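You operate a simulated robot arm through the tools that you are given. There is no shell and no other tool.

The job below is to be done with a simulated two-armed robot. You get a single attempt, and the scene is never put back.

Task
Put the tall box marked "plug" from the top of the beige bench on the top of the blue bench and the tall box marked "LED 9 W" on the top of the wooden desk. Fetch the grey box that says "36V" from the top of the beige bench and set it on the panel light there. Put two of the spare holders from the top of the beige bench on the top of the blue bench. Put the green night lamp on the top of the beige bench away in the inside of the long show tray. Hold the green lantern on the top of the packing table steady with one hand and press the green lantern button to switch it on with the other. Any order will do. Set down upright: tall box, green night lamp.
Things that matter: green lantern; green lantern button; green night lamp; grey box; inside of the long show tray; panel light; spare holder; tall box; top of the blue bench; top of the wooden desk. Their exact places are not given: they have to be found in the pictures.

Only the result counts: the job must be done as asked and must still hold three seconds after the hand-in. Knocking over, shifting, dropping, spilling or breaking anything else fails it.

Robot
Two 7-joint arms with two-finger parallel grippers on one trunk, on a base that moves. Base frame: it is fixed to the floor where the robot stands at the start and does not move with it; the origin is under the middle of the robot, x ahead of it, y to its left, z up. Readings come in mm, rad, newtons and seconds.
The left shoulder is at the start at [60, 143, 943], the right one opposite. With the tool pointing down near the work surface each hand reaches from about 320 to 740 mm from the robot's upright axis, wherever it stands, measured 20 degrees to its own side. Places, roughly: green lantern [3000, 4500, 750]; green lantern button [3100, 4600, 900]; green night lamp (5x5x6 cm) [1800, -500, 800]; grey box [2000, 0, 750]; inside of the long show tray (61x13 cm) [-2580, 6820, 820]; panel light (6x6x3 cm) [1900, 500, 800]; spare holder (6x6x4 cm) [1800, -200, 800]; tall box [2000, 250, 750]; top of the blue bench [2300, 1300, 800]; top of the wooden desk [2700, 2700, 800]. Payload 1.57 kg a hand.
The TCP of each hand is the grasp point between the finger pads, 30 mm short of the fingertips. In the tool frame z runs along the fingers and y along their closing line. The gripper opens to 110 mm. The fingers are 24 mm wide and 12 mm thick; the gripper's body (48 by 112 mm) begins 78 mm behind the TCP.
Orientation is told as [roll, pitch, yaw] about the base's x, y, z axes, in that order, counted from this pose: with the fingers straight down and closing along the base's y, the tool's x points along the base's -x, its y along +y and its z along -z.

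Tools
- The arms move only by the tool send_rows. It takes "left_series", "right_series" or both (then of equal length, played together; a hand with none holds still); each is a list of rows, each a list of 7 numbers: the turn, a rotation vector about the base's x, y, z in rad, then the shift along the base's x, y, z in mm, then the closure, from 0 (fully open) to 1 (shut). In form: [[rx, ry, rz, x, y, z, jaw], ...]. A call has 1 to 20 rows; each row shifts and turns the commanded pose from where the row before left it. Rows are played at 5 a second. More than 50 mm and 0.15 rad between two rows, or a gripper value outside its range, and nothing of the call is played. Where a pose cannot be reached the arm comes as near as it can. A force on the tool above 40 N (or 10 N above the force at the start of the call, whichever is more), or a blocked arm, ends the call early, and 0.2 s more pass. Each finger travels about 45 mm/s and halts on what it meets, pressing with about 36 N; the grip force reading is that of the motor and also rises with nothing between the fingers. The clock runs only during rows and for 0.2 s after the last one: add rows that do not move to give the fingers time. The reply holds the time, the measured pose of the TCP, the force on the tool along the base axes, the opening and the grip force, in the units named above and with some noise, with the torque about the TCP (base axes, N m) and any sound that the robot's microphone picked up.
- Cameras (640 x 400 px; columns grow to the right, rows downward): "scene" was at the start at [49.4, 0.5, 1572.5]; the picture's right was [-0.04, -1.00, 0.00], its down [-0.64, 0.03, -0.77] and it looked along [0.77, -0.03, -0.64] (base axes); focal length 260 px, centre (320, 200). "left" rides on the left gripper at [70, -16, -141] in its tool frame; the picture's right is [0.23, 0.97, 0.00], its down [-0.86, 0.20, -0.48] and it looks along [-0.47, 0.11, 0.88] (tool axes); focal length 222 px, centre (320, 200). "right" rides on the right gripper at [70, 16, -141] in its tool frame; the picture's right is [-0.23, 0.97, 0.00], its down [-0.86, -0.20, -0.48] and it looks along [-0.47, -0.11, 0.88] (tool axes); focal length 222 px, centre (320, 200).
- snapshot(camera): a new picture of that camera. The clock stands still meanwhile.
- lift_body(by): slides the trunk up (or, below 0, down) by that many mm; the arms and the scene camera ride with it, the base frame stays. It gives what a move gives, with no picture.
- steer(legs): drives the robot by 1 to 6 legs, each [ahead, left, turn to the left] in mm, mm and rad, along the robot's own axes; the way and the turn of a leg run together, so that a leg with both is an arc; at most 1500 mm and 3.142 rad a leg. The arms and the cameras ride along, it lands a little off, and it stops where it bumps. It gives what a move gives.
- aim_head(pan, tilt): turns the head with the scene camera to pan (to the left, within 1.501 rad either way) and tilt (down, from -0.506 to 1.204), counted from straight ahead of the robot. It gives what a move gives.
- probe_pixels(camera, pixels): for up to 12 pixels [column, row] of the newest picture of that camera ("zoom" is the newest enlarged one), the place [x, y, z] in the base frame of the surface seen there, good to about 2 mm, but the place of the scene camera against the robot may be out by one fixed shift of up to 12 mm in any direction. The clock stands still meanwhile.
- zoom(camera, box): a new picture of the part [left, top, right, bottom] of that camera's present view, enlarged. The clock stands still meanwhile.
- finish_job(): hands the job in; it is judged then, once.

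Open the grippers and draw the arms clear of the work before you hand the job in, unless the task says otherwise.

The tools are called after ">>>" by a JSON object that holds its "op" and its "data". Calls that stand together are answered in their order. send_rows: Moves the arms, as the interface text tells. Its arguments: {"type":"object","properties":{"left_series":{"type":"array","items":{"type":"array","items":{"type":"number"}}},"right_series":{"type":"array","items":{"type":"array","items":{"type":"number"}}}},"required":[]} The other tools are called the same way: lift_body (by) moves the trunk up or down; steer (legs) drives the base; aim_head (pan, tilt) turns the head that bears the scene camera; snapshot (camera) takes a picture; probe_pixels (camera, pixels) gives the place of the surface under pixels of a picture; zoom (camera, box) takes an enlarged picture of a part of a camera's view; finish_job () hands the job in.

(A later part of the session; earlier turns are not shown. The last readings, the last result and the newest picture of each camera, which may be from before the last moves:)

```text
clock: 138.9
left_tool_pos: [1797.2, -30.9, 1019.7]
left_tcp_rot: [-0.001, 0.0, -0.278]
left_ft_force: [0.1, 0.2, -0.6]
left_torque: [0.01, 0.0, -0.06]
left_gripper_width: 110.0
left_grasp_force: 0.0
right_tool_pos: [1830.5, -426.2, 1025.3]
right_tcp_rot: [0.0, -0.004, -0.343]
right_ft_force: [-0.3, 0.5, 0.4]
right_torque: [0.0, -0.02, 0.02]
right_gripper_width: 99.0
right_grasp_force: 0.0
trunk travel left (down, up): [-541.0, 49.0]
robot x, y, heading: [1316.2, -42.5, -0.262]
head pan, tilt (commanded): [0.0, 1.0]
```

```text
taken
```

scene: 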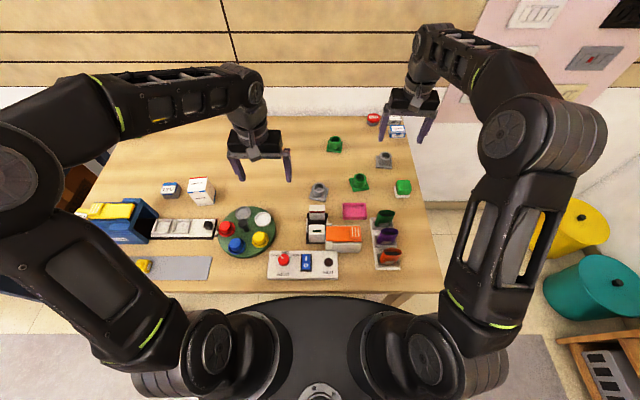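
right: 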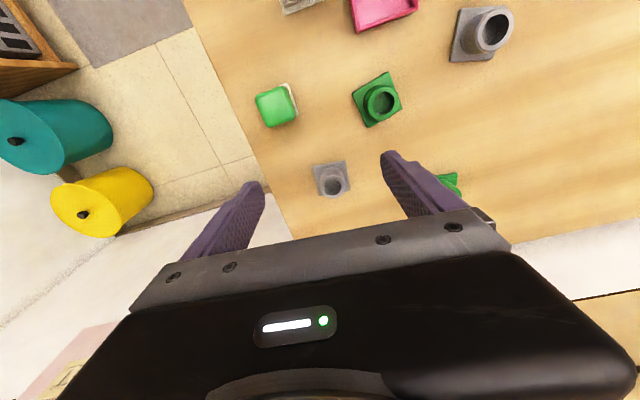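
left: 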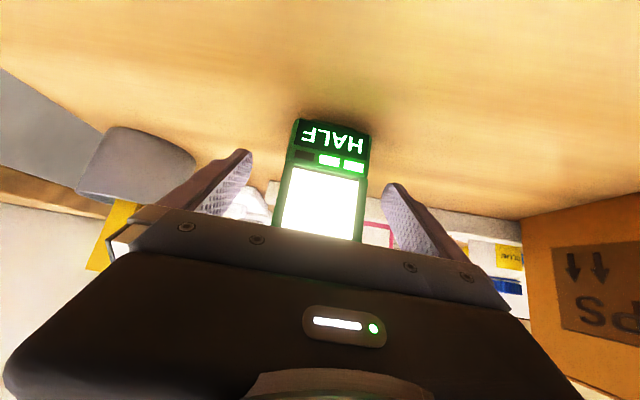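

I re-measure the two grey holders from the right camera: at (331,180) and (484,35).

>>> {"op": "zoom", "data": {"camera": "right", "box": [270, 140, 398, 220]}}

>>> {"op": "probe_pixels", "data": {"camera": "zoom", "pixels": [[318, 222], [390, 215], [350, 190], [360, 250], [268, 310], [390, 300], [300, 120], [230, 130], [345, 225]]}}

>>> {"op": "probe_pixels", "data": {"camera": "right", "pixels": [[476, 32], [512, 28], [491, 12], [497, 48], [456, 58], [461, 12]]}}

```text
5.00 times, centred on (334, 180) of right
```

zoom: 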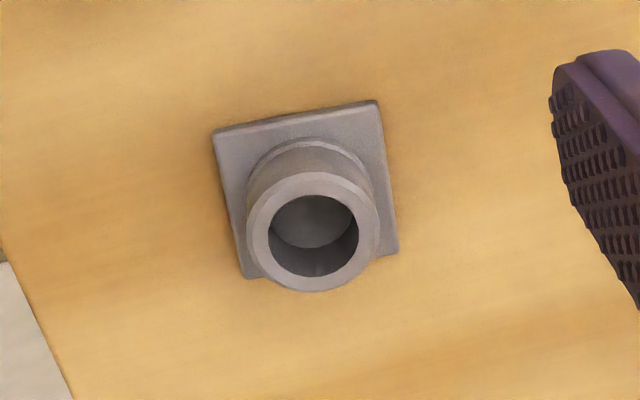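

```text
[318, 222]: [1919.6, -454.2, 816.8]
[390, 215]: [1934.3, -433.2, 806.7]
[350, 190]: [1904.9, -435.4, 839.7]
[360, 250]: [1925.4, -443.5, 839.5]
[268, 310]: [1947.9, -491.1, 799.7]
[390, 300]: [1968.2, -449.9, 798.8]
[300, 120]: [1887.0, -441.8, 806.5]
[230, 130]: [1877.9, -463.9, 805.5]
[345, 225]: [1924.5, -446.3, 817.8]
```

```text
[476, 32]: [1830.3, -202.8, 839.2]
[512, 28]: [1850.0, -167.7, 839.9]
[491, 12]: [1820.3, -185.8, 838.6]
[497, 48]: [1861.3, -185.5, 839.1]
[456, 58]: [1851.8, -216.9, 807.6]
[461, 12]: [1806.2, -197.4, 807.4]
```

I probe the rim of the right grey holder more exactly.

>>> {"op": "probe_pixels", "data": {"camera": "zoom", "pixels": [[256, 232], [370, 228], [310, 183], [316, 284], [278, 270], [352, 265], [272, 200], [352, 195]]}}

```text
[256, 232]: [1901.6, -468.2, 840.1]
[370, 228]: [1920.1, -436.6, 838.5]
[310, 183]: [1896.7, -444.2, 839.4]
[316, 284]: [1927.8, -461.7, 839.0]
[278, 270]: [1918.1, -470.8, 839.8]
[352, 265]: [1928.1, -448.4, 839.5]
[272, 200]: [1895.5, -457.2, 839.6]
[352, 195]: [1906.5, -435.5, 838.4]
```

Grey right holder centre (1911.8,-452.8), rim z 839; grey left holder centre (1840,-185.7). I lower the right hand to z≈905, extend over the right holder, and lower to 842.

>>> {"op": "send_rows", "data": {"right_series": [[0, 0, 0, 0, 0, -45, 0], [0, 0, 0, 0, 0, -45, 0], [0, 0, 0, 0, 0, -30, 0], [0, 0, 0, 41, -13, 0, 0], [0, 0, 0, 40, -13, 0, 0], [0, 0, 0, 0, 0, 0, 0]]}}

>>> {"op": "snapshot", "data": {"camera": "right"}}

```text
clock: 140.3
left_tool_pos: [1795.4, -29.7, 1020.7]
left_tcp_rot: [0.001, 0.001, -0.279]
left_ft_force: [-0.1, -0.2, 0.2]
left_torque: [-0.02, 0.01, -0.01]
left_gripper_width: 109.9
left_grasp_force: 0.1
right_tool_pos: [1912.5, -451.5, 904.3]
right_tcp_rot: [0.0, -0.001, -0.343]
right_ft_force: [0.2, -0.3, -0.1]
right_torque: [-0.01, -0.01, -0.03]
right_gripper_width: 110.0
right_grasp_force: 0.1
trunk travel left (down, up): [-541.0, 49.0]
robot x, y, heading: [1315.4, -46.8, -0.265]
head pan, tilt (commanded): [0.0, 1.0]
```

```text
taken
```

right: 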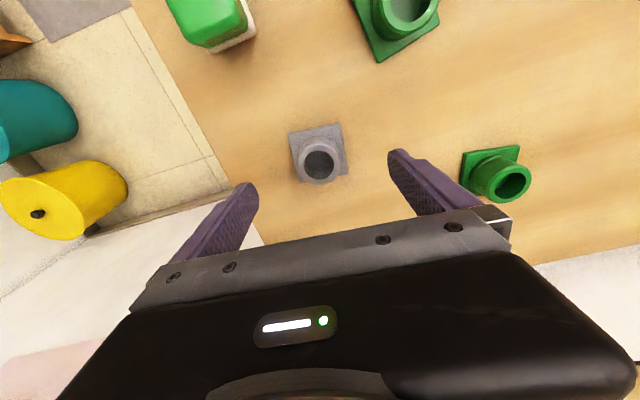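

Aligned over the holder. I lower to TCP z≈842 and close.

>>> {"op": "send_rows", "data": {"right_series": [[0, 0, 0, 0, -1, -35, 0], [0, 0, 0, 0, 0, -20, 0], [0, 0, 0, 0, 0, -7, 0], [0, 0, 0, 0, 0, 0, 0]]}}

>>> {"op": "snapshot", "data": {"camera": "right"}}

```text
clock: 141.3
left_tool_pos: [1795.3, -29.3, 1019.1]
left_tcp_rot: [-0.001, 0.0, -0.277]
left_ft_force: [-1.2, -0.5, -0.9]
left_torque: [-0.03, 0.0, -0.02]
left_gripper_width: 109.9
left_grasp_force: 0.0
right_tool_pos: [1912.5, -453.5, 843.5]
right_tcp_rot: [-0.001, -0.005, -0.342]
right_ft_force: [-0.5, -0.3, 0.3]
right_torque: [-0.02, 0.0, 0.01]
right_gripper_width: 110.1
right_grasp_force: 0.0
trunk travel left (down, up): [-541.0, 49.0]
robot x, y, heading: [1315.8, -47.7, -0.262]
head pan, tilt (commanded): [0.0, 1.0]
```

```text
taken
```

right: 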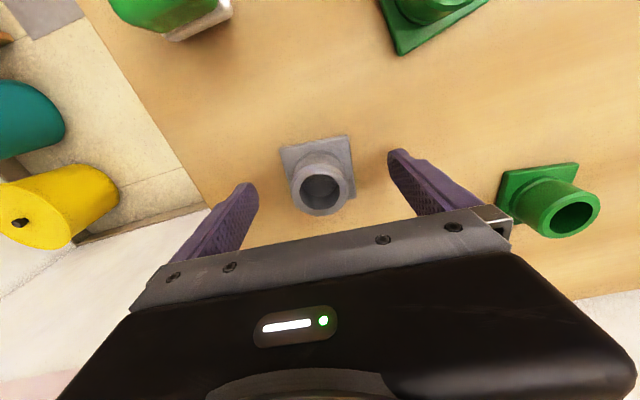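

The holder's cup is centred; I close the right jaws.

>>> {"op": "send_rows", "data": {"right_series": [[0, 0, 0, 0, 0, 0, 1], [0, 0, 0, 0, 0, 0, 1], [0, 0, 0, 0, 0, 0, 1], [0, 0, 0, 0, 0, 0, 1], [0, 0, 0, 0, 0, 0, 1], [0, 0, 0, 0, 0, 0, 1], [0, 0, 0, 0, 0, 0, 1]]}}

```text
clock: 142.9
left_tool_pos: [1796.8, -31.3, 1019.2]
left_tcp_rot: [-0.001, 0.0, -0.28]
left_ft_force: [0.8, 1.3, 0.5]
left_torque: [0.0, 0.0, -0.01]
left_gripper_width: 109.9
left_grasp_force: 0.1
right_tool_pos: [1911.5, -454.1, 844.1]
right_tcp_rot: [-0.001, -0.004, -0.342]
right_ft_force: [-0.5, -0.1, 0.0]
right_torque: [-0.01, -0.01, 0.04]
right_gripper_width: 43.1
right_grasp_force: 35.8
trunk travel left (down, up): [-541.0, 49.0]
robot x, y, heading: [1312.6, -46.4, -0.26]
head pan, tilt (commanded): [0.0, 1.0]
```

Gripped at 43 mm. I lift the right holder, draw it back a bit, and bring the left hand above the left grey holder.

>>> {"op": "send_rows", "data": {"right_series": [[0, 0, 0, 0, 0, 20, 1], [0, 0, 0, 0, 0, 35, 1], [0, 0, 0, 0, 0, 35, 1], [0, 0, 0, -30, 5, 30, 1], [0, 0, 0, -30, 5, 30, 1], [0, 0, 0, -21, 0, 20, 1], [0, 0, 0, 0, 0, 0, 1]], "left_series": [[0, 0, 0, 0, 0, 0, 0], [0, 0, 0, 11, -38, -15, 0], [0, 0, 0, 11, -39, -15, 0], [0, 0, 0, 11, -39, -15, 0], [0, 0, 0, 10, -39, -15, 0], [0, 0, 0, 0, 0, -20, 0], [0, 0, 0, 0, 0, 0, 0]]}}

>>> {"op": "snapshot", "data": {"camera": "left"}}

>>> {"op": "snapshot", "data": {"camera": "right"}}

```text
clock: 144.5
left_tool_pos: [1837.3, -184.6, 938.7]
left_tcp_rot: [0.001, 0.001, -0.279]
left_ft_force: [0.1, 0.2, 0.6]
left_torque: [0.01, -0.03, 0.0]
left_gripper_width: 109.8
left_grasp_force: 0.1
right_tool_pos: [1830.1, -443.3, 1010.6]
right_tcp_rot: [-0.003, -0.003, -0.341]
right_ft_force: [0.4, 1.3, 0.1]
right_torque: [0.01, 0.0, -0.01]
right_gripper_width: 43.3
right_grasp_force: 35.8
trunk travel left (down, up): [-541.0, 49.0]
robot x, y, heading: [1319.4, -46.7, -0.256]
head pan, tilt (commanded): [0.0, 1.0]
```

```text
taken
```

left: 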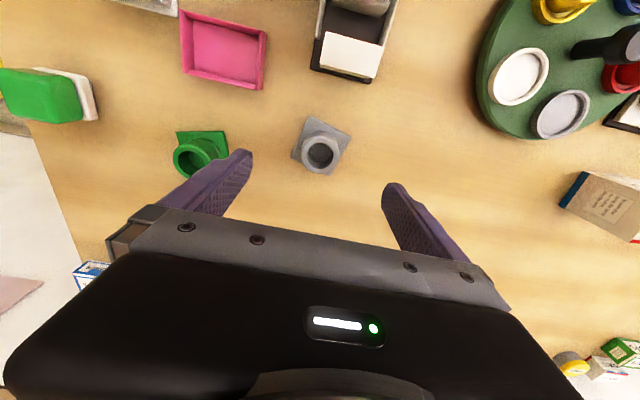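

```text
taken
```

right: 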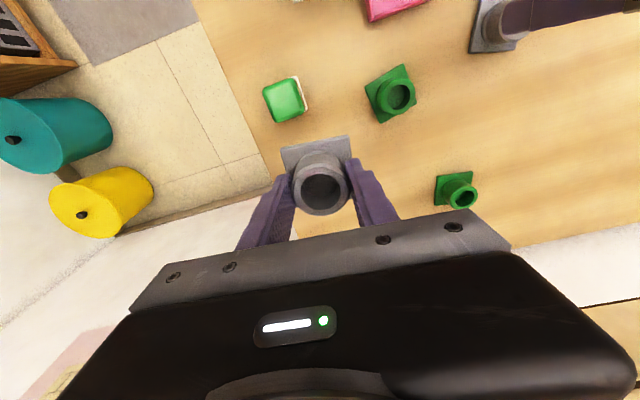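

Left hand is centred over its holder; I lower to z≈843.

>>> {"op": "send_rows", "data": {"left_series": [[0, 0, 0, 3, -1, -40, 0], [0, 0, 0, 0, 0, -35, 0], [0, 0, 0, 0, 0, -20, 0], [0, 0, 0, 0, 0, 0, 0]]}}

>>> {"op": "snapshot", "data": {"camera": "left"}}

```text
clock: 145.5
left_tool_pos: [1839.5, -186.4, 843.3]
left_tcp_rot: [0.001, 0.001, -0.278]
left_ft_force: [0.6, 0.4, -0.8]
left_torque: [0.01, -0.02, -0.01]
left_gripper_width: 109.9
left_grasp_force: 0.0
right_tool_pos: [1831.6, -442.3, 1010.1]
right_tcp_rot: [0.001, -0.004, -0.342]
right_ft_force: [-0.3, 0.2, 0.2]
right_torque: [0.01, 0.01, 0.03]
right_gripper_width: 43.0
right_grasp_force: 36.2
trunk travel left (down, up): [-541.0, 49.0]
robot x, y, heading: [1317.8, -51.6, -0.261]
head pan, tilt (commanded): [0.0, 1.0]
```

```text
taken
```

left: 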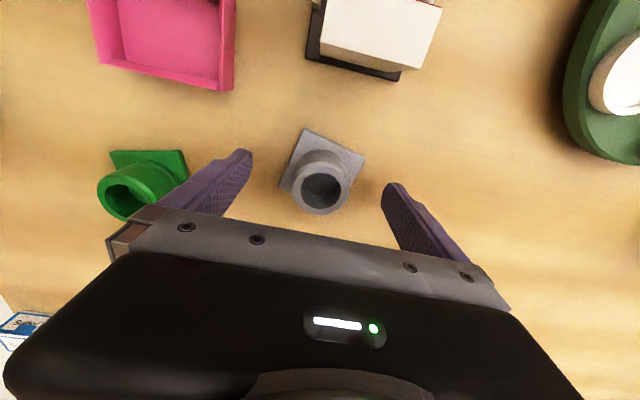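

The cup is centred between the left fingers; I close and then lift.

>>> {"op": "send_rows", "data": {"left_series": [[0, 0, 0, 0, 0, 0, 1], [0, 0, 0, 0, 0, 0, 1], [0, 0, 0, 0, 0, 0, 1], [0, 0, 0, 0, 0, 0, 1], [0, 0, 0, 0, 0, 0, 1], [0, 0, 0, 0, 0, 0, 1], [0, 0, 0, 0, 0, 0, 1]]}}

>>> {"op": "send_rows", "data": {"left_series": [[0, 0, 0, 0, 0, 20, 1], [0, 0, 0, 0, 0, 40, 1], [0, 0, 0, 0, 0, 45, 1], [0, 0, 0, 0, 20, 40, 1], [0, 0, 0, 0, 30, 25, 1], [0, 0, 0, 0, 0, 0, 1]]}}

>>> {"op": "snapshot", "data": {"camera": "left"}}

```text
clock: 147.1
left_tool_pos: [1840.7, -185.8, 843.4]
left_tcp_rot: [-0.001, 0.001, -0.28]
left_ft_force: [0.4, 0.0, 0.2]
left_torque: [-0.02, -0.05, 0.01]
left_gripper_width: 42.6
left_grasp_force: 36.0
right_tool_pos: [1830.4, -443.1, 1011.0]
right_tcp_rot: [0.002, -0.003, -0.341]
right_ft_force: [-0.6, 0.2, -0.2]
right_torque: [-0.01, 0.01, 0.04]
right_gripper_width: 42.9
right_grasp_force: 36.0
trunk travel left (down, up): [-541.0, 49.0]
robot x, y, heading: [1321.0, -49.5, -0.259]
head pan, tilt (commanded): [0.0, 1.0]
```

```text
clock: 148.5
left_tool_pos: [1842.8, -136.8, 1015.6]
left_tcp_rot: [0.0, 0.0, -0.28]
left_ft_force: [0.4, 0.4, 0.4]
left_torque: [0.0, -0.02, -0.04]
left_gripper_width: 42.3
left_grasp_force: 35.2
right_tool_pos: [1830.5, -443.6, 1010.2]
right_tcp_rot: [0.0, -0.002, -0.342]
right_ft_force: [0.0, -0.4, -0.4]
right_torque: [0.03, -0.02, 0.01]
right_gripper_width: 43.1
right_grasp_force: 36.0
trunk travel left (down, up): [-541.0, 49.0]
robot x, y, heading: [1318.5, -49.6, -0.261]
head pan, tilt (commanded): [0.0, 1.0]
```

```text
taken
```

left: 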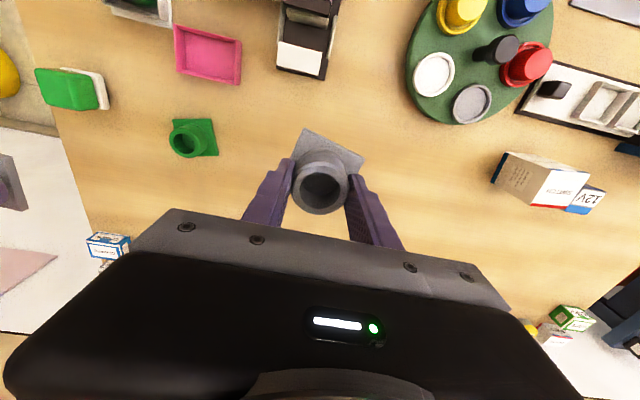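

Both grey holders are held. I back off 140 mm and drive left 1690 mm to the blue bench.

>>> {"op": "steer", "data": {"legs": [[-140, 0, 0], [0, 1500, 0], [0, 190, 0]]}}

>>> {"op": "snapshot", "data": {"camera": "scene"}}

```text
clock: 158.0
left_tool_pos: [2158.5, 1507.8, 1015.3]
left_tcp_rot: [0.0, -0.001, -0.294]
left_ft_force: [0.5, -0.2, 0.0]
left_torque: [-0.04, -0.02, 0.0]
left_gripper_width: 42.4
left_grasp_force: 36.0
right_tool_pos: [2143.5, 1203.0, 1011.6]
right_tcp_rot: [0.0, -0.003, -0.357]
right_ft_force: [0.0, 0.3, -0.8]
right_torque: [-0.05, 0.02, 0.02]
right_gripper_width: 43.3
right_grasp_force: 36.2
trunk travel left (down, up): [-541.0, 49.0]
robot x, y, heading: [1633.9, 1606.5, -0.275]
head pan, tilt (commanded): [0.0, 1.0]
```

```text
taken
```

scene: 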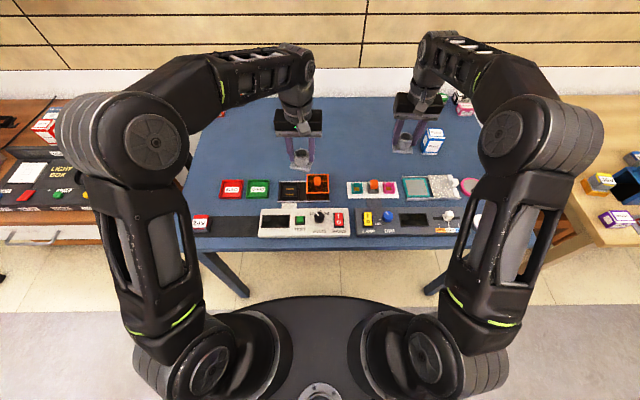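

I drive forward 145 mm so both hands come over the free rear part of the blue top.

>>> {"op": "steer", "data": {"legs": [[145, 0, 0]]}}

>>> {"op": "snapshot", "data": {"camera": "right"}}

>>> {"op": "snapshot", "data": {"camera": "left"}}

```text
clock: 159.3
left_tool_pos: [2298.3, 1466.6, 1015.1]
left_tcp_rot: [-0.001, 0.002, -0.295]
left_ft_force: [0.9, -0.5, -0.9]
left_torque: [0.02, -0.02, 0.04]
left_gripper_width: 42.3
left_grasp_force: 36.4
right_tool_pos: [2283.2, 1160.2, 1009.7]
right_tcp_rot: [0.0, -0.002, -0.359]
right_ft_force: [0.8, 0.5, -1.2]
right_torque: [0.04, 0.06, -0.04]
right_gripper_width: 43.2
right_grasp_force: 36.0
trunk travel left (down, up): [-541.0, 49.0]
robot x, y, heading: [1774.8, 1565.2, -0.28]
head pan, tilt (commanded): [0.0, 1.0]
```

```text
taken
```

right: 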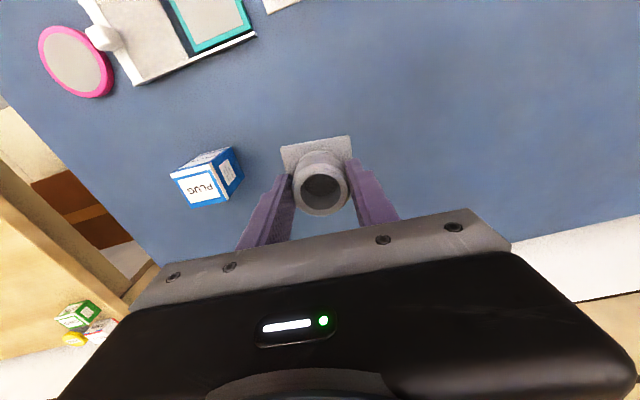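

```text
taken
```

left: 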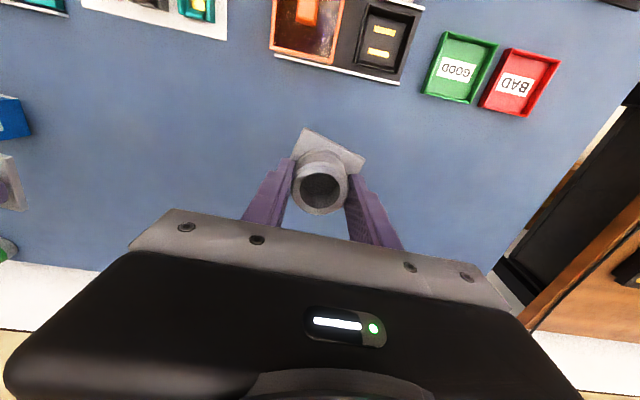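

Both spots look free. I check the distance to the orange device and the surface height under the left hand.

>>> {"op": "probe_pixels", "data": {"camera": "left", "pixels": [[335, 68], [455, 100], [250, 130], [420, 150], [300, 110]]}}

>>> {"op": "probe_pixels", "data": {"camera": "right", "pixels": [[300, 110], [420, 170], [400, 100], [240, 165]]}}

```text
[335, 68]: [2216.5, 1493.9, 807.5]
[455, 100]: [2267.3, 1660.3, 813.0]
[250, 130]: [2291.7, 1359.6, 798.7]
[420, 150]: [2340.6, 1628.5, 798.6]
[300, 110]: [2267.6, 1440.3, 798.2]
```

```text
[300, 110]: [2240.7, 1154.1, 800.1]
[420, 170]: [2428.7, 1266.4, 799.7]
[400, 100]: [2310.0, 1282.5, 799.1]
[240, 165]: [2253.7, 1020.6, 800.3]
```

Blue top is at z≈799 here. I lower both holders to ~5 mm above it, moving the left one 27 mm further back.

>>> {"op": "send_rows", "data": {"right_series": [[0, 0, 0, 0, 0, -40, 1], [0, 0, 0, 0, 0, -45, 1], [0, 0, 0, 0, 0, -40, 1], [0, 0, 0, 0, 0, -25, 1], [0, 0, 0, 0, 0, -8, 1], [0, 0, 0, 0, 0, -2, 1], [0, 0, 0, 0, 0, 0, 1]], "left_series": [[0, 0, 0, 14, -4, -40, 1], [0, 0, 0, 13, -3, -45, 1], [0, 0, 0, 0, 0, -45, 1], [0, 0, 0, 0, 0, -25, 1], [0, 0, 0, 0, 0, -9, 1], [0, 0, 0, 0, 0, -2, 1], [0, 0, 0, 0, 0, 0, 1]]}}

```text
clock: 160.9
left_tool_pos: [2324.5, 1459.8, 849.5]
left_tcp_rot: [0.0, 0.0, -0.293]
left_ft_force: [0.2, -0.1, -0.8]
left_torque: [-0.02, 0.0, -0.01]
left_gripper_width: 42.3
left_grasp_force: 36.2
right_tool_pos: [2282.2, 1162.7, 850.6]
right_tcp_rot: [0.0, -0.002, -0.358]
right_ft_force: [0.5, 0.0, -0.6]
right_torque: [0.0, 0.03, 0.0]
right_gripper_width: 42.8
right_grasp_force: 36.1
trunk travel left (down, up): [-541.0, 49.0]
robot x, y, heading: [1775.0, 1563.7, -0.276]
head pan, tilt (commanded): [0.0, 1.0]
```

Now fine steps down, watching both forces.

>>> {"op": "send_rows", "data": {"right_series": [[0, 0, 0, 0, 0, -1.5, 1], [0, 0, 0, 0, 0, -1.2, 1], [0, 0, 0, 0, 0, -1, 1], [0, 0, 0, 0, 0, 0, 1]], "left_series": [[0, 0, 0, 0, 0, -1.5, 1], [0, 0, 0, 0, 0, -1.2, 1], [0, 0, 0, 0, 0, -1, 1], [0, 0, 0, 0, 0, 0, 1]]}}

```text
clock: 161.9
left_tool_pos: [2324.8, 1459.6, 846.0]
left_tcp_rot: [0.0, 0.001, -0.295]
left_ft_force: [0.3, -0.2, -0.4]
left_torque: [-0.02, -0.02, 0.01]
left_gripper_width: 42.3
left_grasp_force: 36.0
right_tool_pos: [2283.0, 1161.2, 846.5]
right_tcp_rot: [0.0, -0.003, -0.357]
right_ft_force: [-0.2, 0.4, 0.4]
right_torque: [-0.02, -0.02, -0.02]
right_gripper_width: 43.1
right_grasp_force: 35.3
trunk travel left (down, up): [-541.0, 49.0]
robot x, y, heading: [1776.5, 1564.2, -0.277]
head pan, tilt (commanded): [0.0, 1.0]
```

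>>> {"op": "send_rows", "data": {"right_series": [[0, 0, 0, 0, 0, -0.7, 1], [0, 0, 0, 0, 0, -0.7, 1], [0, 0, 0, 0, 0, 0, 1]], "left_series": [[0, 0, 0, 0, 0, -0.7, 1], [0, 0, 0, 0, 0, -0.7, 1], [0, 0, 0, 0, 0, 0, 1]]}}

```text
clock: 162.7
left_tool_pos: [2323.5, 1458.7, 844.3]
left_tcp_rot: [0.0, -0.001, -0.295]
left_ft_force: [0.0, 0.4, -1.1]
left_torque: [-0.04, -0.01, -0.02]
left_gripper_width: 42.2
left_grasp_force: 36.5
right_tool_pos: [2281.3, 1162.0, 845.1]
right_tcp_rot: [0.001, -0.001, -0.358]
right_ft_force: [0.3, 0.4, -0.1]
right_torque: [-0.03, -0.02, 0.03]
right_gripper_width: 42.9
right_grasp_force: 36.6
trunk travel left (down, up): [-541.0, 49.0]
robot x, y, heading: [1777.2, 1563.7, -0.277]
head pan, tilt (commanded): [0.0, 1.0]
```

Still no contact on either; I continue in sub-mm steps.

>>> {"op": "send_rows", "data": {"right_series": [[0, 0, 0, 0, 0, -0.6, 1], [0, 0, 0, 0, 0, -0.6, 1], [0, 0, 0, 0, 0, 0, 1]], "left_series": [[0, 0, 0, 0, 0, -0.6, 1], [0, 0, 0, 0, 0, -0.6, 1], [0, 0, 0, 0, 0, 0, 1]]}}

```text
clock: 163.5
left_tool_pos: [2324.8, 1460.1, 843.4]
left_tcp_rot: [-0.001, -0.002, -0.297]
left_ft_force: [0.8, -0.7, 8.7]
left_torque: [0.05, 0.09, 0.01]
left_gripper_width: 42.6
left_grasp_force: 36.1
right_tool_pos: [2280.8, 1162.5, 843.9]
right_tcp_rot: [0.001, -0.002, -0.358]
right_ft_force: [0.4, 0.3, -0.4]
right_torque: [0.05, -0.03, 0.0]
right_gripper_width: 43.1
right_grasp_force: 36.0
trunk travel left (down, up): [-541.0, 49.0]
robot x, y, heading: [1776.9, 1562.2, -0.278]
head pan, tilt (commanded): [0.0, 1.0]
```

The left holder touches (8.7 N). I open the left hand while the right continues its last steps.

>>> {"op": "send_rows", "data": {"right_series": [[0, 0, 0, 0, 0, -0.6, 1], [0, 0, 0, 0, 0, 0, 1], [0, 0, 0, 0, 0, 0, 1], [0, 0, 0, 0, 0, 0, 1]], "left_series": [[0, 0, 0, 0, 0, 0, 0.55], [0, 0, 0, 0, 0, 0, 0.4], [0, 0, 0, 0, 0, 0, 0.2], [0, 0, 0, 0, 0, 0, 0.1]]}}

```text
clock: 164.5
left_tool_pos: [2324.3, 1459.4, 842.4]
left_tcp_rot: [0.001, 0.001, -0.296]
left_ft_force: [-0.9, 0.0, -0.6]
left_torque: [-0.02, 0.0, 0.05]
left_gripper_width: 98.9
left_grasp_force: 0.0
right_tool_pos: [2281.7, 1161.1, 844.1]
right_tcp_rot: [0.0, -0.002, -0.357]
right_ft_force: [0.8, -0.2, 1.6]
right_torque: [0.03, 0.0, 0.01]
right_gripper_width: 42.9
right_grasp_force: 35.8
trunk travel left (down, up): [-541.0, 49.0]
robot x, y, heading: [1776.7, 1561.5, -0.281]
head pan, tilt (commanded): [0.0, 1.0]
```

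The left is released; the right begins to touch (1.6 N). One more small step with the right, and the left rises.

>>> {"op": "send_rows", "data": {"right_series": [[0, 0, 0, 0, 0, -0.5, 1], [0, 0, 0, 0, 0, -0.3, 1], [0, 0, 0, 0, 0, 0, 1], [0, 0, 0, 0, 0, 0, 1]], "left_series": [[0, 0, 0, 0, 0, 20, 0.1], [0, 0, 0, 0, 0, 40, 0.1], [0, 0, 0, 0, 0, 45, 0.1], [0, 0, 0, 0, 0, 45, 0.1]]}}

```text
clock: 165.5
left_tool_pos: [2323.8, 1458.0, 992.4]
left_tcp_rot: [0.0, 0.0, -0.295]
left_ft_force: [0.3, 0.5, 0.0]
left_torque: [0.0, 0.05, 0.01]
left_gripper_width: 98.9
left_grasp_force: 0.0
right_tool_pos: [2281.7, 1160.0, 843.3]
right_tcp_rot: [0.0, -0.004, -0.357]
right_ft_force: [-0.1, 0.4, 12.6]
right_torque: [0.03, 0.06, 0.02]
right_gripper_width: 43.4
right_grasp_force: 35.7
trunk travel left (down, up): [-541.0, 49.0]
robot x, y, heading: [1779.5, 1562.2, -0.282]
head pan, tilt (commanded): [0.0, 1.0]
```

Right holder is down (12.6 N). I open the right hand and rise.

>>> {"op": "send_rows", "data": {"right_series": [[0, 0, 0, 0, 0, 0.4, 1], [0, 0, 0, 0, 0, 0, 0.55], [0, 0, 0, 0, 0, 0, 0.4], [0, 0, 0, 0, 0, 0, 0.2], [0, 0, 0, 0, 0, 0, 0.1], [0, 0, 0, 0, 0, 0, 0.1], [0, 0, 0, 0, 0, 20, 0.1], [0, 0, 0, 0, 0, 40, 0.1], [0, 0, 0, 0, 0, 45, 0.1], [0, 0, 0, 0, 0, 45, 0.1], [0, 0, 0, 0, 0, 20, 0.1], [0, 0, 0, 0, 0, 0, 0.1]]}}

>>> {"op": "snapshot", "data": {"camera": "right"}}

>>> {"op": "snapshot", "data": {"camera": "scene"}}

```text
clock: 168.1
left_tool_pos: [2323.5, 1457.6, 992.8]
left_tcp_rot: [-0.001, 0.0, -0.293]
left_ft_force: [-0.5, 0.3, -0.7]
left_torque: [-0.02, -0.01, 0.01]
left_gripper_width: 99.0
left_grasp_force: 0.1
right_tool_pos: [2280.9, 1162.3, 1013.7]
right_tcp_rot: [0.001, -0.003, -0.357]
right_ft_force: [1.0, 0.1, 0.7]
right_torque: [0.0, 0.01, -0.02]
right_gripper_width: 99.0
right_grasp_force: 0.1
trunk travel left (down, up): [-541.0, 49.0]
robot x, y, heading: [1770.6, 1568.8, -0.279]
head pan, tilt (commanded): [0.0, 1.0]
```

```text
taken
```

right: 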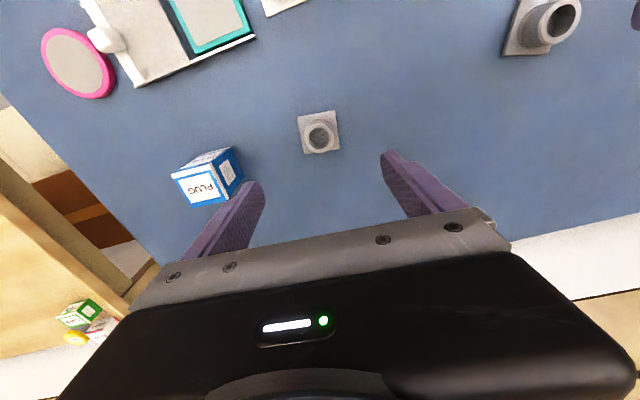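

```text
taken
```

scene: 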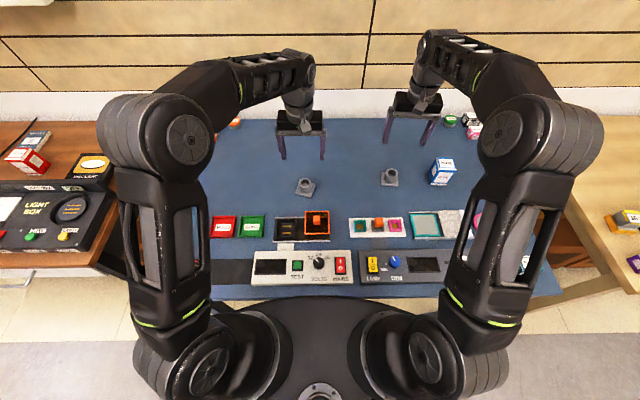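

Both holders and PLUG stand on the blue bench. I go back to the beige bench for the green night lamp.

>>> {"op": "steer", "data": {"legs": [[-150, 0, 0.014], [0, -1500, 0], [0, -180, 0]]}}

```text
clock: 177.6
left_tool_pos: [1722.0, -122.4, 991.7]
left_tcp_rot: [0.002, -0.001, -0.303]
left_ft_force: [0.2, -0.8, -0.5]
left_torque: [0.05, 0.0, 0.04]
left_gripper_width: 98.8
left_grasp_force: 0.1
right_tool_pos: [1678.3, -416.9, 1012.0]
right_tcp_rot: [0.001, -0.001, -0.368]
right_ft_force: [0.3, -0.7, -0.1]
right_torque: [0.05, 0.02, -0.03]
right_gripper_width: 98.8
right_grasp_force: 0.0
trunk travel left (down, up): [-541.0, 49.0]
robot x, y, heading: [1174.7, -11.9, -0.288]
head pan, tilt (commanded): [0.0, 1.0]
```

I correct the heading by +0.02 and move forward 140 mm.

>>> {"op": "steer", "data": {"legs": [[140, 0, 0.02]]}}

>>> {"op": "snapshot", "data": {"camera": "right"}}

```text
clock: 178.9
left_tool_pos: [1861.7, -150.3, 990.2]
left_tcp_rot: [0.0, 0.001, -0.286]
left_ft_force: [-0.3, 0.2, 0.5]
left_torque: [-0.04, 0.02, -0.04]
left_gripper_width: 99.1
left_grasp_force: 0.1
right_tool_pos: [1822.0, -446.1, 1011.3]
right_tcp_rot: [0.0, -0.002, -0.348]
right_ft_force: [0.6, 0.0, 0.1]
right_torque: [0.0, 0.03, 0.06]
right_gripper_width: 99.0
right_grasp_force: 0.1
trunk travel left (down, up): [-541.0, 49.0]
robot x, y, heading: [1311.8, -47.1, -0.268]
head pan, tilt (commanded): [0.0, 1.0]
```

```text
taken
```

right: 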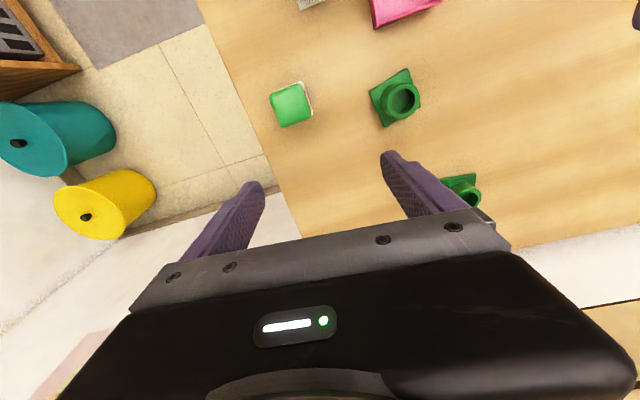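

The lamp is at (291,104) in the right view. I zoom in and probe its faces.

>>> {"op": "zoom", "data": {"camera": "right", "box": [227, 64, 355, 144]}}

>>> {"op": "probe_pixels", "data": {"camera": "zoom", "pixels": [[230, 145], [370, 105], [390, 215], [260, 260], [310, 190], [400, 100], [405, 210], [330, 85], [420, 190], [215, 250], [240, 120]]}}

```text
5.00 times, centred on (291, 104) of right
```

zoom: 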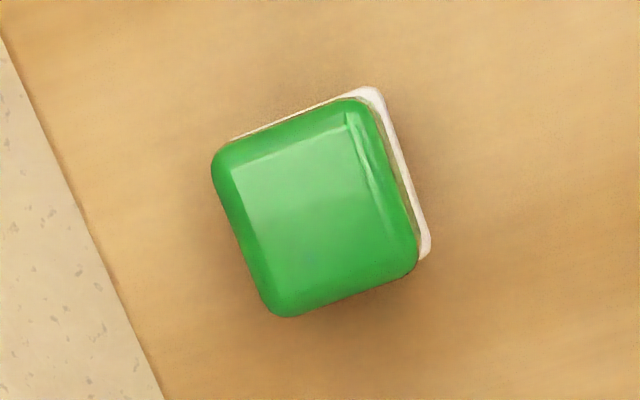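

```text
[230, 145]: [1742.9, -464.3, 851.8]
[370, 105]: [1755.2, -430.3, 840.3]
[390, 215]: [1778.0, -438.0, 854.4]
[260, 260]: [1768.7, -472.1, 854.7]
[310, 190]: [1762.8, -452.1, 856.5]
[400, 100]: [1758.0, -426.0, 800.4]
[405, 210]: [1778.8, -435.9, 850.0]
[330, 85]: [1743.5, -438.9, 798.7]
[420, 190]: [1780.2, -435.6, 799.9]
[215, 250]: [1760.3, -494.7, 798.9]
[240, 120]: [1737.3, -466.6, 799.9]
```

I probe the four top corners for centre and yaw.

>>> {"op": "probe_pixels", "data": {"camera": "zoom", "pixels": [[228, 160], [350, 112], [408, 255], [288, 302], [220, 190], [295, 125], [395, 190], [345, 290], [415, 235], [422, 240], [428, 245]]}}

```text
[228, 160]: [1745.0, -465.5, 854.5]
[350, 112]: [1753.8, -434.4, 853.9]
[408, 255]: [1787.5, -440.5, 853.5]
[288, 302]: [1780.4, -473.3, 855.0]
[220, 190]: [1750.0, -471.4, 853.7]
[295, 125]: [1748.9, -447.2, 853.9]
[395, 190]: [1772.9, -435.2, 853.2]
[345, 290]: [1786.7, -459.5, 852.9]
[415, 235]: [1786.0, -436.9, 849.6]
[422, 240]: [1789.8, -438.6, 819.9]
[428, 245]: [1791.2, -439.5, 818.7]
```

Lamp centre ≈(1766.7,-453.4), yaw≈-0.22, cap z 820-856. I move the right hand above it with matching yaw at z≈930.

>>> {"op": "send_rows", "data": {"right_series": [[0, 0, 0.043, -18, -2, -25, 0], [0, 0, 0.043, -18, -3, -28, 0], [0, 0, 0.042, -19, -2, -28, 0], [0, 0, 0, 0, 0, 0, 0]]}}

>>> {"op": "snapshot", "data": {"camera": "right"}}

```text
clock: 179.9
left_tool_pos: [1860.1, -151.1, 992.0]
left_tcp_rot: [0.001, -0.001, -0.285]
left_ft_force: [0.2, -0.2, 0.4]
left_torque: [0.01, 0.01, 0.0]
left_gripper_width: 98.8
left_grasp_force: 0.0
right_tool_pos: [1765.7, -452.5, 931.1]
right_tcp_rot: [-0.001, -0.003, -0.222]
right_ft_force: [0.7, -0.6, -0.9]
right_torque: [0.03, 0.02, 0.02]
right_gripper_width: 110.0
right_grasp_force: 0.1
trunk travel left (down, up): [-541.0, 49.0]
robot x, y, heading: [1311.7, -48.5, -0.273]
head pan, tilt (commanded): [0.0, 1.0]
```

```text
taken
```

right: 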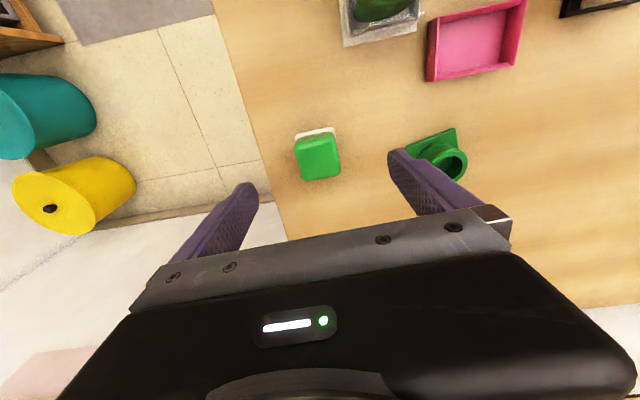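

Aligned over the lamp. I narrow the opening to ~88 mm and lower to z≈851.

>>> {"op": "send_rows", "data": {"right_series": [[0, 0, 0, 1, -1, -20, 0.2], [0, 0, 0, 0, 0, -25, 0.2], [0, 0, 0, 0, 0, -25, 0.2], [0, 0, 0, 0, 0, -10, 0.2], [0, 0, 0, 0, 0, 0, 0.2]]}}

>>> {"op": "snapshot", "data": {"camera": "right"}}

```text
clock: 181.1
left_tool_pos: [1859.4, -150.7, 991.7]
left_tcp_rot: [0.0, 0.0, -0.285]
left_ft_force: [0.4, -0.3, 0.2]
left_torque: [0.05, 0.03, 0.01]
left_gripper_width: 98.9
left_grasp_force: 0.1
right_tool_pos: [1766.8, -454.4, 849.4]
right_tcp_rot: [0.001, -0.004, -0.223]
right_ft_force: [-0.6, 0.1, -0.8]
right_torque: [0.04, 0.0, -0.03]
right_gripper_width: 88.2
right_grasp_force: 0.0
trunk travel left (down, up): [-541.0, 49.0]
robot x, y, heading: [1308.1, -47.5, -0.273]
head pan, tilt (commanded): [0.0, 1.0]
```

```text
taken
```

right: 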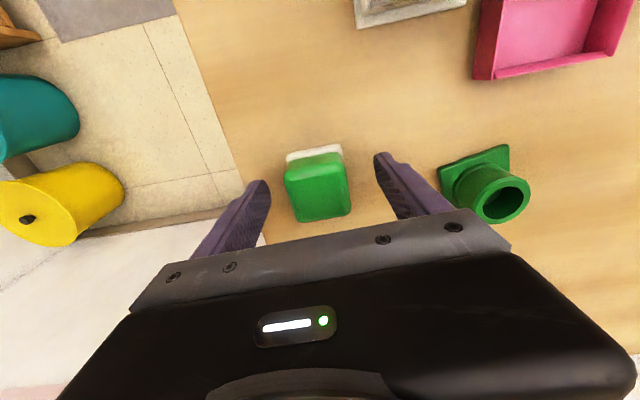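

The tips are right at the white base's top edge (z≈820); I rise 3 mm so they grip only the green cap, then close.

>>> {"op": "send_rows", "data": {"right_series": [[0, 0, 0, 0, 0, 3, 0.2], [0, 0, 0, 0, 0, 0, 1], [0, 0, 0, 0, 0, 0, 1], [0, 0, 0, 0, 0, 0, 1], [0, 0, 0, 0, 0, 0, 1], [0, 0, 0, 0, 0, 0, 1], [0, 0, 0, 0, 0, 0, 1]]}}

>>> {"op": "snapshot", "data": {"camera": "right"}}

```text
clock: 182.7
left_tool_pos: [1859.7, -151.2, 992.5]
left_tcp_rot: [0.001, 0.001, -0.286]
left_ft_force: [0.0, -0.1, 0.7]
left_torque: [-0.01, 0.0, 0.01]
left_gripper_width: 98.8
left_grasp_force: 0.1
right_tool_pos: [1766.6, -454.4, 854.5]
right_tcp_rot: [0.0, -0.001, -0.219]
right_ft_force: [-0.5, 0.4, 0.6]
right_torque: [0.02, -0.01, -0.01]
right_gripper_width: 42.8
right_grasp_force: 35.5
trunk travel left (down, up): [-541.0, 49.0]
robot x, y, heading: [1314.3, -51.4, -0.273]
head pan, tilt (commanded): [0.0, 1.0]
```

```text
taken
```

right: 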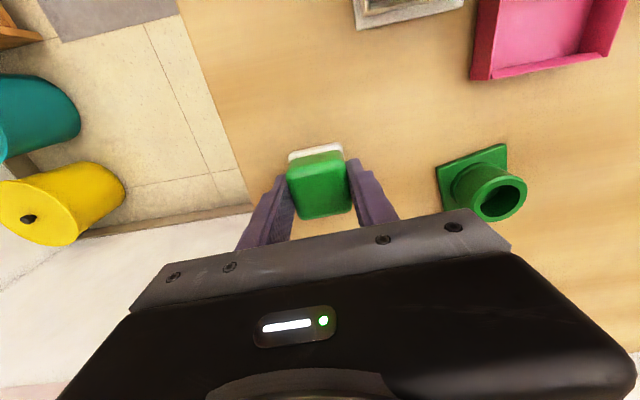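

Lamp gripped (42.8 mm). I lift it 150 mm and draw both hands nearer to the body for travel.

>>> {"op": "send_rows", "data": {"right_series": [[0, 0, 0, 0, 0, 20, 1], [0, 0, 0, 0, 0, 40, 1], [0, 0, 0, 0, 0, 45, 1], [0, 0, 0, 0, 0, 45, 1], [0, 0, 0, -30, 25, 10, 1], [0, 0, 0, -35, 25, 0, 1], [0, 0, 0, -35, 20, 0, 1], [0, 0, 0, 0, 0, 0, 1]], "left_series": [[0, 0, 0, 0, 0, 10, 0.1], [0, 0, 0, -20, 30, 10, 0.1], [0, 0, 0, -25, 35, 0, 0.1], [0, 0, 0, -25, 35, 0, 0.1], [0, 0, 0, -25, 35, 0, 0.1], [0, 0, 0, -30, 20, 0, 0.1], [0, 0, 0, -10, 20, 0, 0.1], [0, 0, 0, 0, 0, 0, 0.1]]}}

>>> {"op": "steer", "data": {"legs": [[-400, 0, 0], [0, 0, 1.2]]}}

>>> {"op": "aim_head", "data": {"pan": 0.6, "tilt": 0.3}}

>>> {"op": "snapshot", "data": {"camera": "scene"}}

```text
clock: 184.5
left_tool_pos: [1726.6, 26.1, 1013.1]
left_tcp_rot: [0.0, 0.0, -0.285]
left_ft_force: [0.7, -0.2, 0.2]
left_torque: [0.03, 0.05, -0.01]
left_gripper_width: 99.0
left_grasp_force: 0.1
right_tool_pos: [1665.9, -383.6, 1014.4]
right_tcp_rot: [-0.001, -0.001, -0.221]
right_ft_force: [-0.3, 0.5, -0.5]
right_torque: [0.0, 0.02, -0.02]
right_gripper_width: 43.1
right_grasp_force: 35.8
trunk travel left (down, up): [-541.0, 49.0]
robot x, y, heading: [1311.7, -51.5, -0.268]
head pan, tilt (commanded): [0.0, 1.0]
```

```text
clock: 190.0
left_tool_pos: [1008.0, 470.0, 1012.2]
left_tcp_rot: [0.001, -0.001, 0.911]
left_ft_force: [-0.4, 0.1, 0.1]
left_torque: [0.02, -0.02, 0.01]
left_gripper_width: 99.0
left_grasp_force: 0.1
right_tool_pos: [1368.9, 263.6, 1014.0]
right_tcp_rot: [0.001, -0.004, 0.977]
right_ft_force: [0.9, 0.9, -1.1]
right_torque: [0.01, -0.01, 0.0]
right_gripper_width: 43.0
right_grasp_force: 35.8
trunk travel left (down, up): [-541.0, 49.0]
robot x, y, heading: [927.1, 57.9, 0.927]
head pan, tilt (commanded): [0.0, 1.0]
```

```text
clock: 191.0
left_tool_pos: [1008.2, 470.7, 1013.6]
left_tcp_rot: [0.0, 0.001, 0.91]
left_ft_force: [-0.5, 0.6, 0.6]
left_torque: [0.05, 0.01, 0.0]
left_gripper_width: 99.2
left_grasp_force: 0.0
right_tool_pos: [1369.3, 264.8, 1013.6]
right_tcp_rot: [0.0, -0.002, 0.974]
right_ft_force: [-0.3, -0.1, -1.8]
right_torque: [-0.03, -0.01, -0.03]
right_gripper_width: 42.6
right_grasp_force: 35.6
trunk travel left (down, up): [-541.0, 49.0]
robot x, y, heading: [922.4, 57.5, 0.921]
head pan, tilt (commanded): [0.6, 0.3]
```

```text
taken
```

scene: 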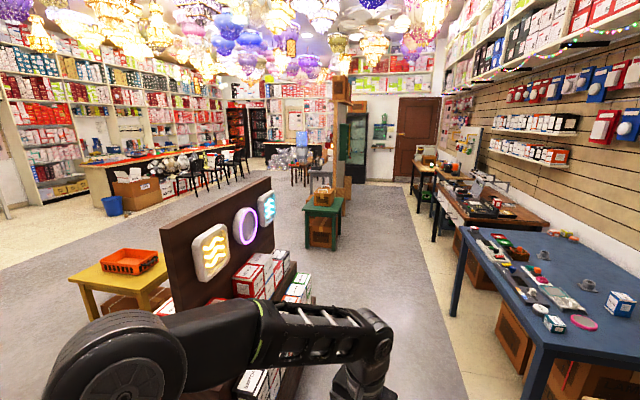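

I see the whole room: the counter with chairs is on the far left. By direction the show tray should be near pixel (166,150). I zoom there and probe floor and obstacles.

>>> {"op": "zoom", "data": {"camera": "scene", "box": [60, 90, 340, 260]}}

>>> {"op": "probe_pixels", "data": {"camera": "scene", "pixels": [[275, 230], [300, 265], [312, 245], [336, 250], [380, 180], [240, 200], [115, 200], [135, 185], [175, 190], [215, 185], [245, 175], [160, 290]]}}

```text
2.29 times, centred on (200, 175) of scene
```

zoom: 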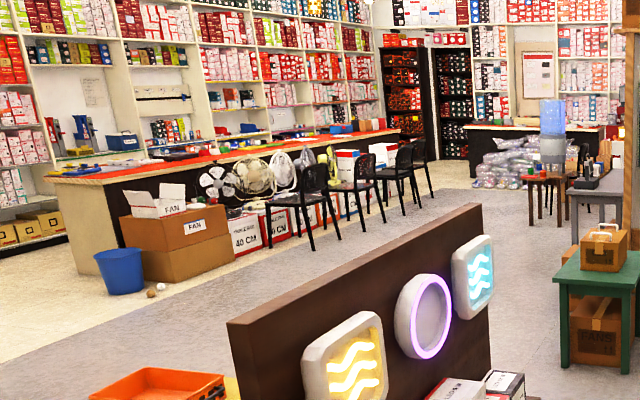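

```text
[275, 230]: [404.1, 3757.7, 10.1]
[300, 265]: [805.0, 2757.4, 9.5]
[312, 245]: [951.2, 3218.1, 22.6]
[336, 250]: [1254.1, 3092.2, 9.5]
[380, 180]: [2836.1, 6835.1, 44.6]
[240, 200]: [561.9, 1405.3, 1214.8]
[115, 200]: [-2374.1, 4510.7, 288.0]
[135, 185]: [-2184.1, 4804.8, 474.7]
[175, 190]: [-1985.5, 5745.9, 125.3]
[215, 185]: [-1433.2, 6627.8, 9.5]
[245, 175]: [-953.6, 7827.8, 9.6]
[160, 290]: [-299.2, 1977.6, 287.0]
```

I probe the counter's edge, the chairs and the boxes before it from the zoom view.

>>> {"op": "probe_pixels", "data": {"camera": "zoom", "pixels": [[95, 180], [240, 152], [392, 130], [310, 140], [245, 136], [340, 238], [310, 248], [418, 200], [390, 215], [365, 215], [245, 250], [432, 195]]}}

>>> {"op": "zoom", "data": {"camera": "scene", "box": [110, 120, 260, 215]}}

```text
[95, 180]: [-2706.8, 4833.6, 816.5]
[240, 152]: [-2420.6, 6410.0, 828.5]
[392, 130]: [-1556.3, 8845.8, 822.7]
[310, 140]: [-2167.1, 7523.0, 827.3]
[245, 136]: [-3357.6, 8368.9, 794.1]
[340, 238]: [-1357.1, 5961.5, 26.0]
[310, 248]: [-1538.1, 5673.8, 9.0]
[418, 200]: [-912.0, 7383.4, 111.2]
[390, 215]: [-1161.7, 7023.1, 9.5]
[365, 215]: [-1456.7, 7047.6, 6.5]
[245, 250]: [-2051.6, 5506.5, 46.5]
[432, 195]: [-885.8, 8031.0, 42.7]
```

```text
4.21 times, centred on (185, 168) of scene
```

zoom: 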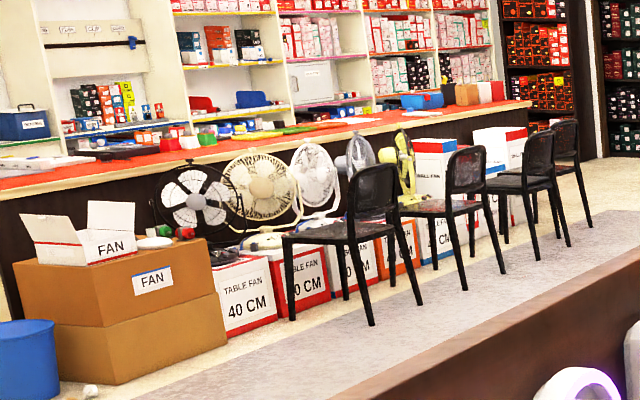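

The counter runs from (-2707,4834) toward (-2167,7523), with fans, boxes and chairs before it; the tray is on it. I take the open left lane: first drive to about (-1300,600).

>>> {"op": "steer", "data": {"legs": [[0, 0, 1.98], [1144, 0, 0], [1144, 0, 0], [0, 0, -1.2]]}}

>>> {"op": "aim_head", "data": {"pan": 0.1, "tilt": 0.3}}

>>> {"op": "snapshot", "data": {"camera": "scene"}}

```text
clock: 210.1
left_tool_pos: [-1541.5, 1016.3, 1012.6]
left_tcp_rot: [-0.001, -0.003, 1.678]
left_ft_force: [-0.6, 0.2, 0.2]
left_torque: [-0.04, 0.0, -0.02]
left_gripper_width: 99.1
left_grasp_force: 0.1
right_tool_pos: [-1138.8, 1119.0, 1014.9]
right_tcp_rot: [0.001, 0.0, 1.743]
right_ft_force: [0.4, 0.0, -1.2]
right_torque: [0.01, 0.0, -0.01]
right_gripper_width: 43.0
right_grasp_force: 36.3
trunk travel left (down, up): [-541.0, 49.0]
robot x, y, heading: [-1311.0, 660.0, 1.697]
head pan, tilt (commanded): [0.6, 0.3]
```

```text
clock: 211.0
left_tool_pos: [-1541.6, 1017.5, 1012.2]
left_tcp_rot: [0.001, 0.002, 1.676]
left_ft_force: [1.2, -0.2, -0.1]
left_torque: [-0.01, -0.01, -0.02]
left_gripper_width: 98.8
left_grasp_force: 0.1
right_tool_pos: [-1140.3, 1120.1, 1013.5]
right_tcp_rot: [0.0, -0.001, 1.742]
right_ft_force: [0.0, 0.0, -1.2]
right_torque: [0.02, -0.01, 0.0]
right_gripper_width: 42.7
right_grasp_force: 36.0
trunk travel left (down, up): [-541.0, 49.0]
robot x, y, heading: [-1307.3, 665.2, 1.695]
head pan, tilt (commanded): [0.099, 0.3]
```

```text
taken
```

scene: 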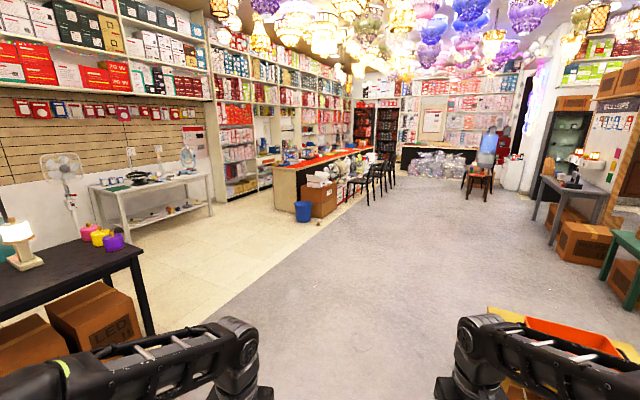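

The lane ahead is clear. I drive about 3 m forward to see the counter and tray closer.

>>> {"op": "steer", "data": {"legs": [[1500, 0, -0.03], [1450, 0, 0]]}}

>>> {"op": "aim_head", "data": {"pan": 0.25, "tilt": 0.35}}

>>> {"op": "snapshot", "data": {"camera": "scene"}}

>>> {"op": "zoom", "data": {"camera": "scene", "box": [200, 80, 440, 230]}}

```text
clock: 225.2
left_tool_pos: [-1761.9, 3959.2, 1012.1]
left_tcp_rot: [-0.001, -0.001, 1.609]
left_ft_force: [0.7, 0.1, 0.1]
left_torque: [0.02, 0.01, -0.01]
left_gripper_width: 99.0
left_grasp_force: 0.1
right_tool_pos: [-1354.9, 4033.2, 1014.4]
right_tcp_rot: [0.0, -0.003, 1.676]
right_ft_force: [-0.9, -0.4, -1.0]
right_torque: [-0.01, -0.03, 0.0]
right_gripper_width: 42.9
right_grasp_force: 35.6
trunk travel left (down, up): [-541.0, 49.0]
robot x, y, heading: [-1560.5, 3585.9, 1.624]
head pan, tilt (commanded): [0.099, 0.3]
```

```text
clock: 225.9
left_tool_pos: [-1762.3, 3958.4, 1013.5]
left_tcp_rot: [0.0, -0.001, 1.61]
left_ft_force: [-0.1, 0.6, -1.0]
left_torque: [0.0, 0.01, -0.01]
left_gripper_width: 99.3
left_grasp_force: 0.1
right_tool_pos: [-1354.1, 4032.7, 1014.5]
right_tcp_rot: [0.001, -0.002, 1.677]
right_ft_force: [0.0, -0.3, -1.3]
right_torque: [-0.01, 0.0, -0.02]
right_gripper_width: 42.8
right_grasp_force: 35.9
trunk travel left (down, up): [-541.0, 49.0]
robot x, y, heading: [-1556.8, 3585.7, 1.626]
head pan, tilt (commanded): [0.25, 0.351]
```

```text
taken
```

scene: 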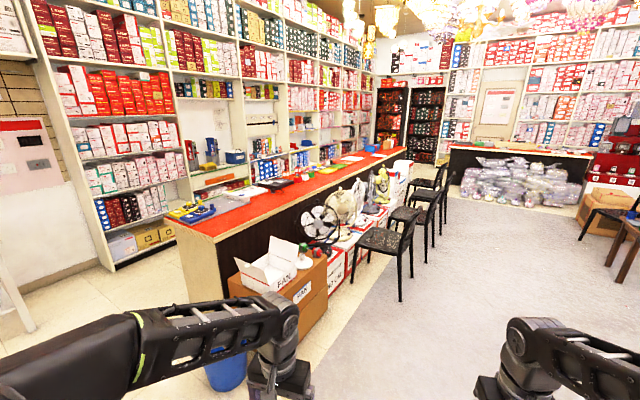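

```text
2.67 times, centred on (320, 155) of scene
```

zoom: 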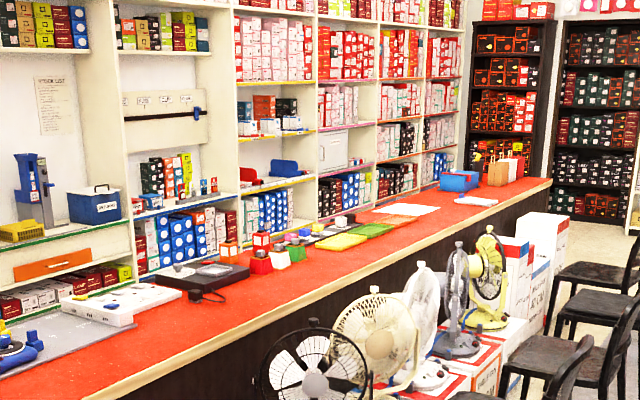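

The tray position projects to about (319,166), where a row of small items stands. I zoom there.

>>> {"op": "zoom", "data": {"camera": "scene", "box": [270, 130, 400, 211]}}

>>> {"op": "probe_pixels", "data": {"camera": "zoom", "pixels": [[200, 200], [250, 250], [320, 180], [400, 110], [270, 160], [330, 110], [150, 240], [480, 320], [560, 250], [140, 300], [60, 300], [380, 150]]}}

```text
4.92 times, centred on (335, 170) of scene
```

zoom: 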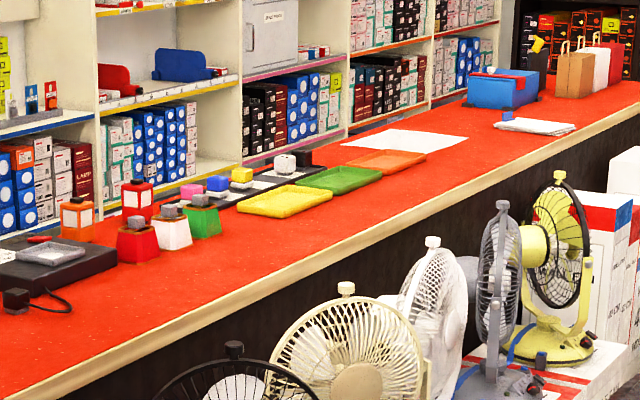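

```text
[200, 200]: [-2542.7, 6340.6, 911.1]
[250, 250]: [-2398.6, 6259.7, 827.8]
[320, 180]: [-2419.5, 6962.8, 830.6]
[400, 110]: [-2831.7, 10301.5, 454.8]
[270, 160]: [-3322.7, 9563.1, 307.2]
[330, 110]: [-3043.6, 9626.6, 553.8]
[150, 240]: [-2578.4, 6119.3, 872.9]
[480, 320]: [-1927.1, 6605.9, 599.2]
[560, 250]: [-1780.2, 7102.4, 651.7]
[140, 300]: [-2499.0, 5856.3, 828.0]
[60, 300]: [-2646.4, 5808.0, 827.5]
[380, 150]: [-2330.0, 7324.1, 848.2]
```

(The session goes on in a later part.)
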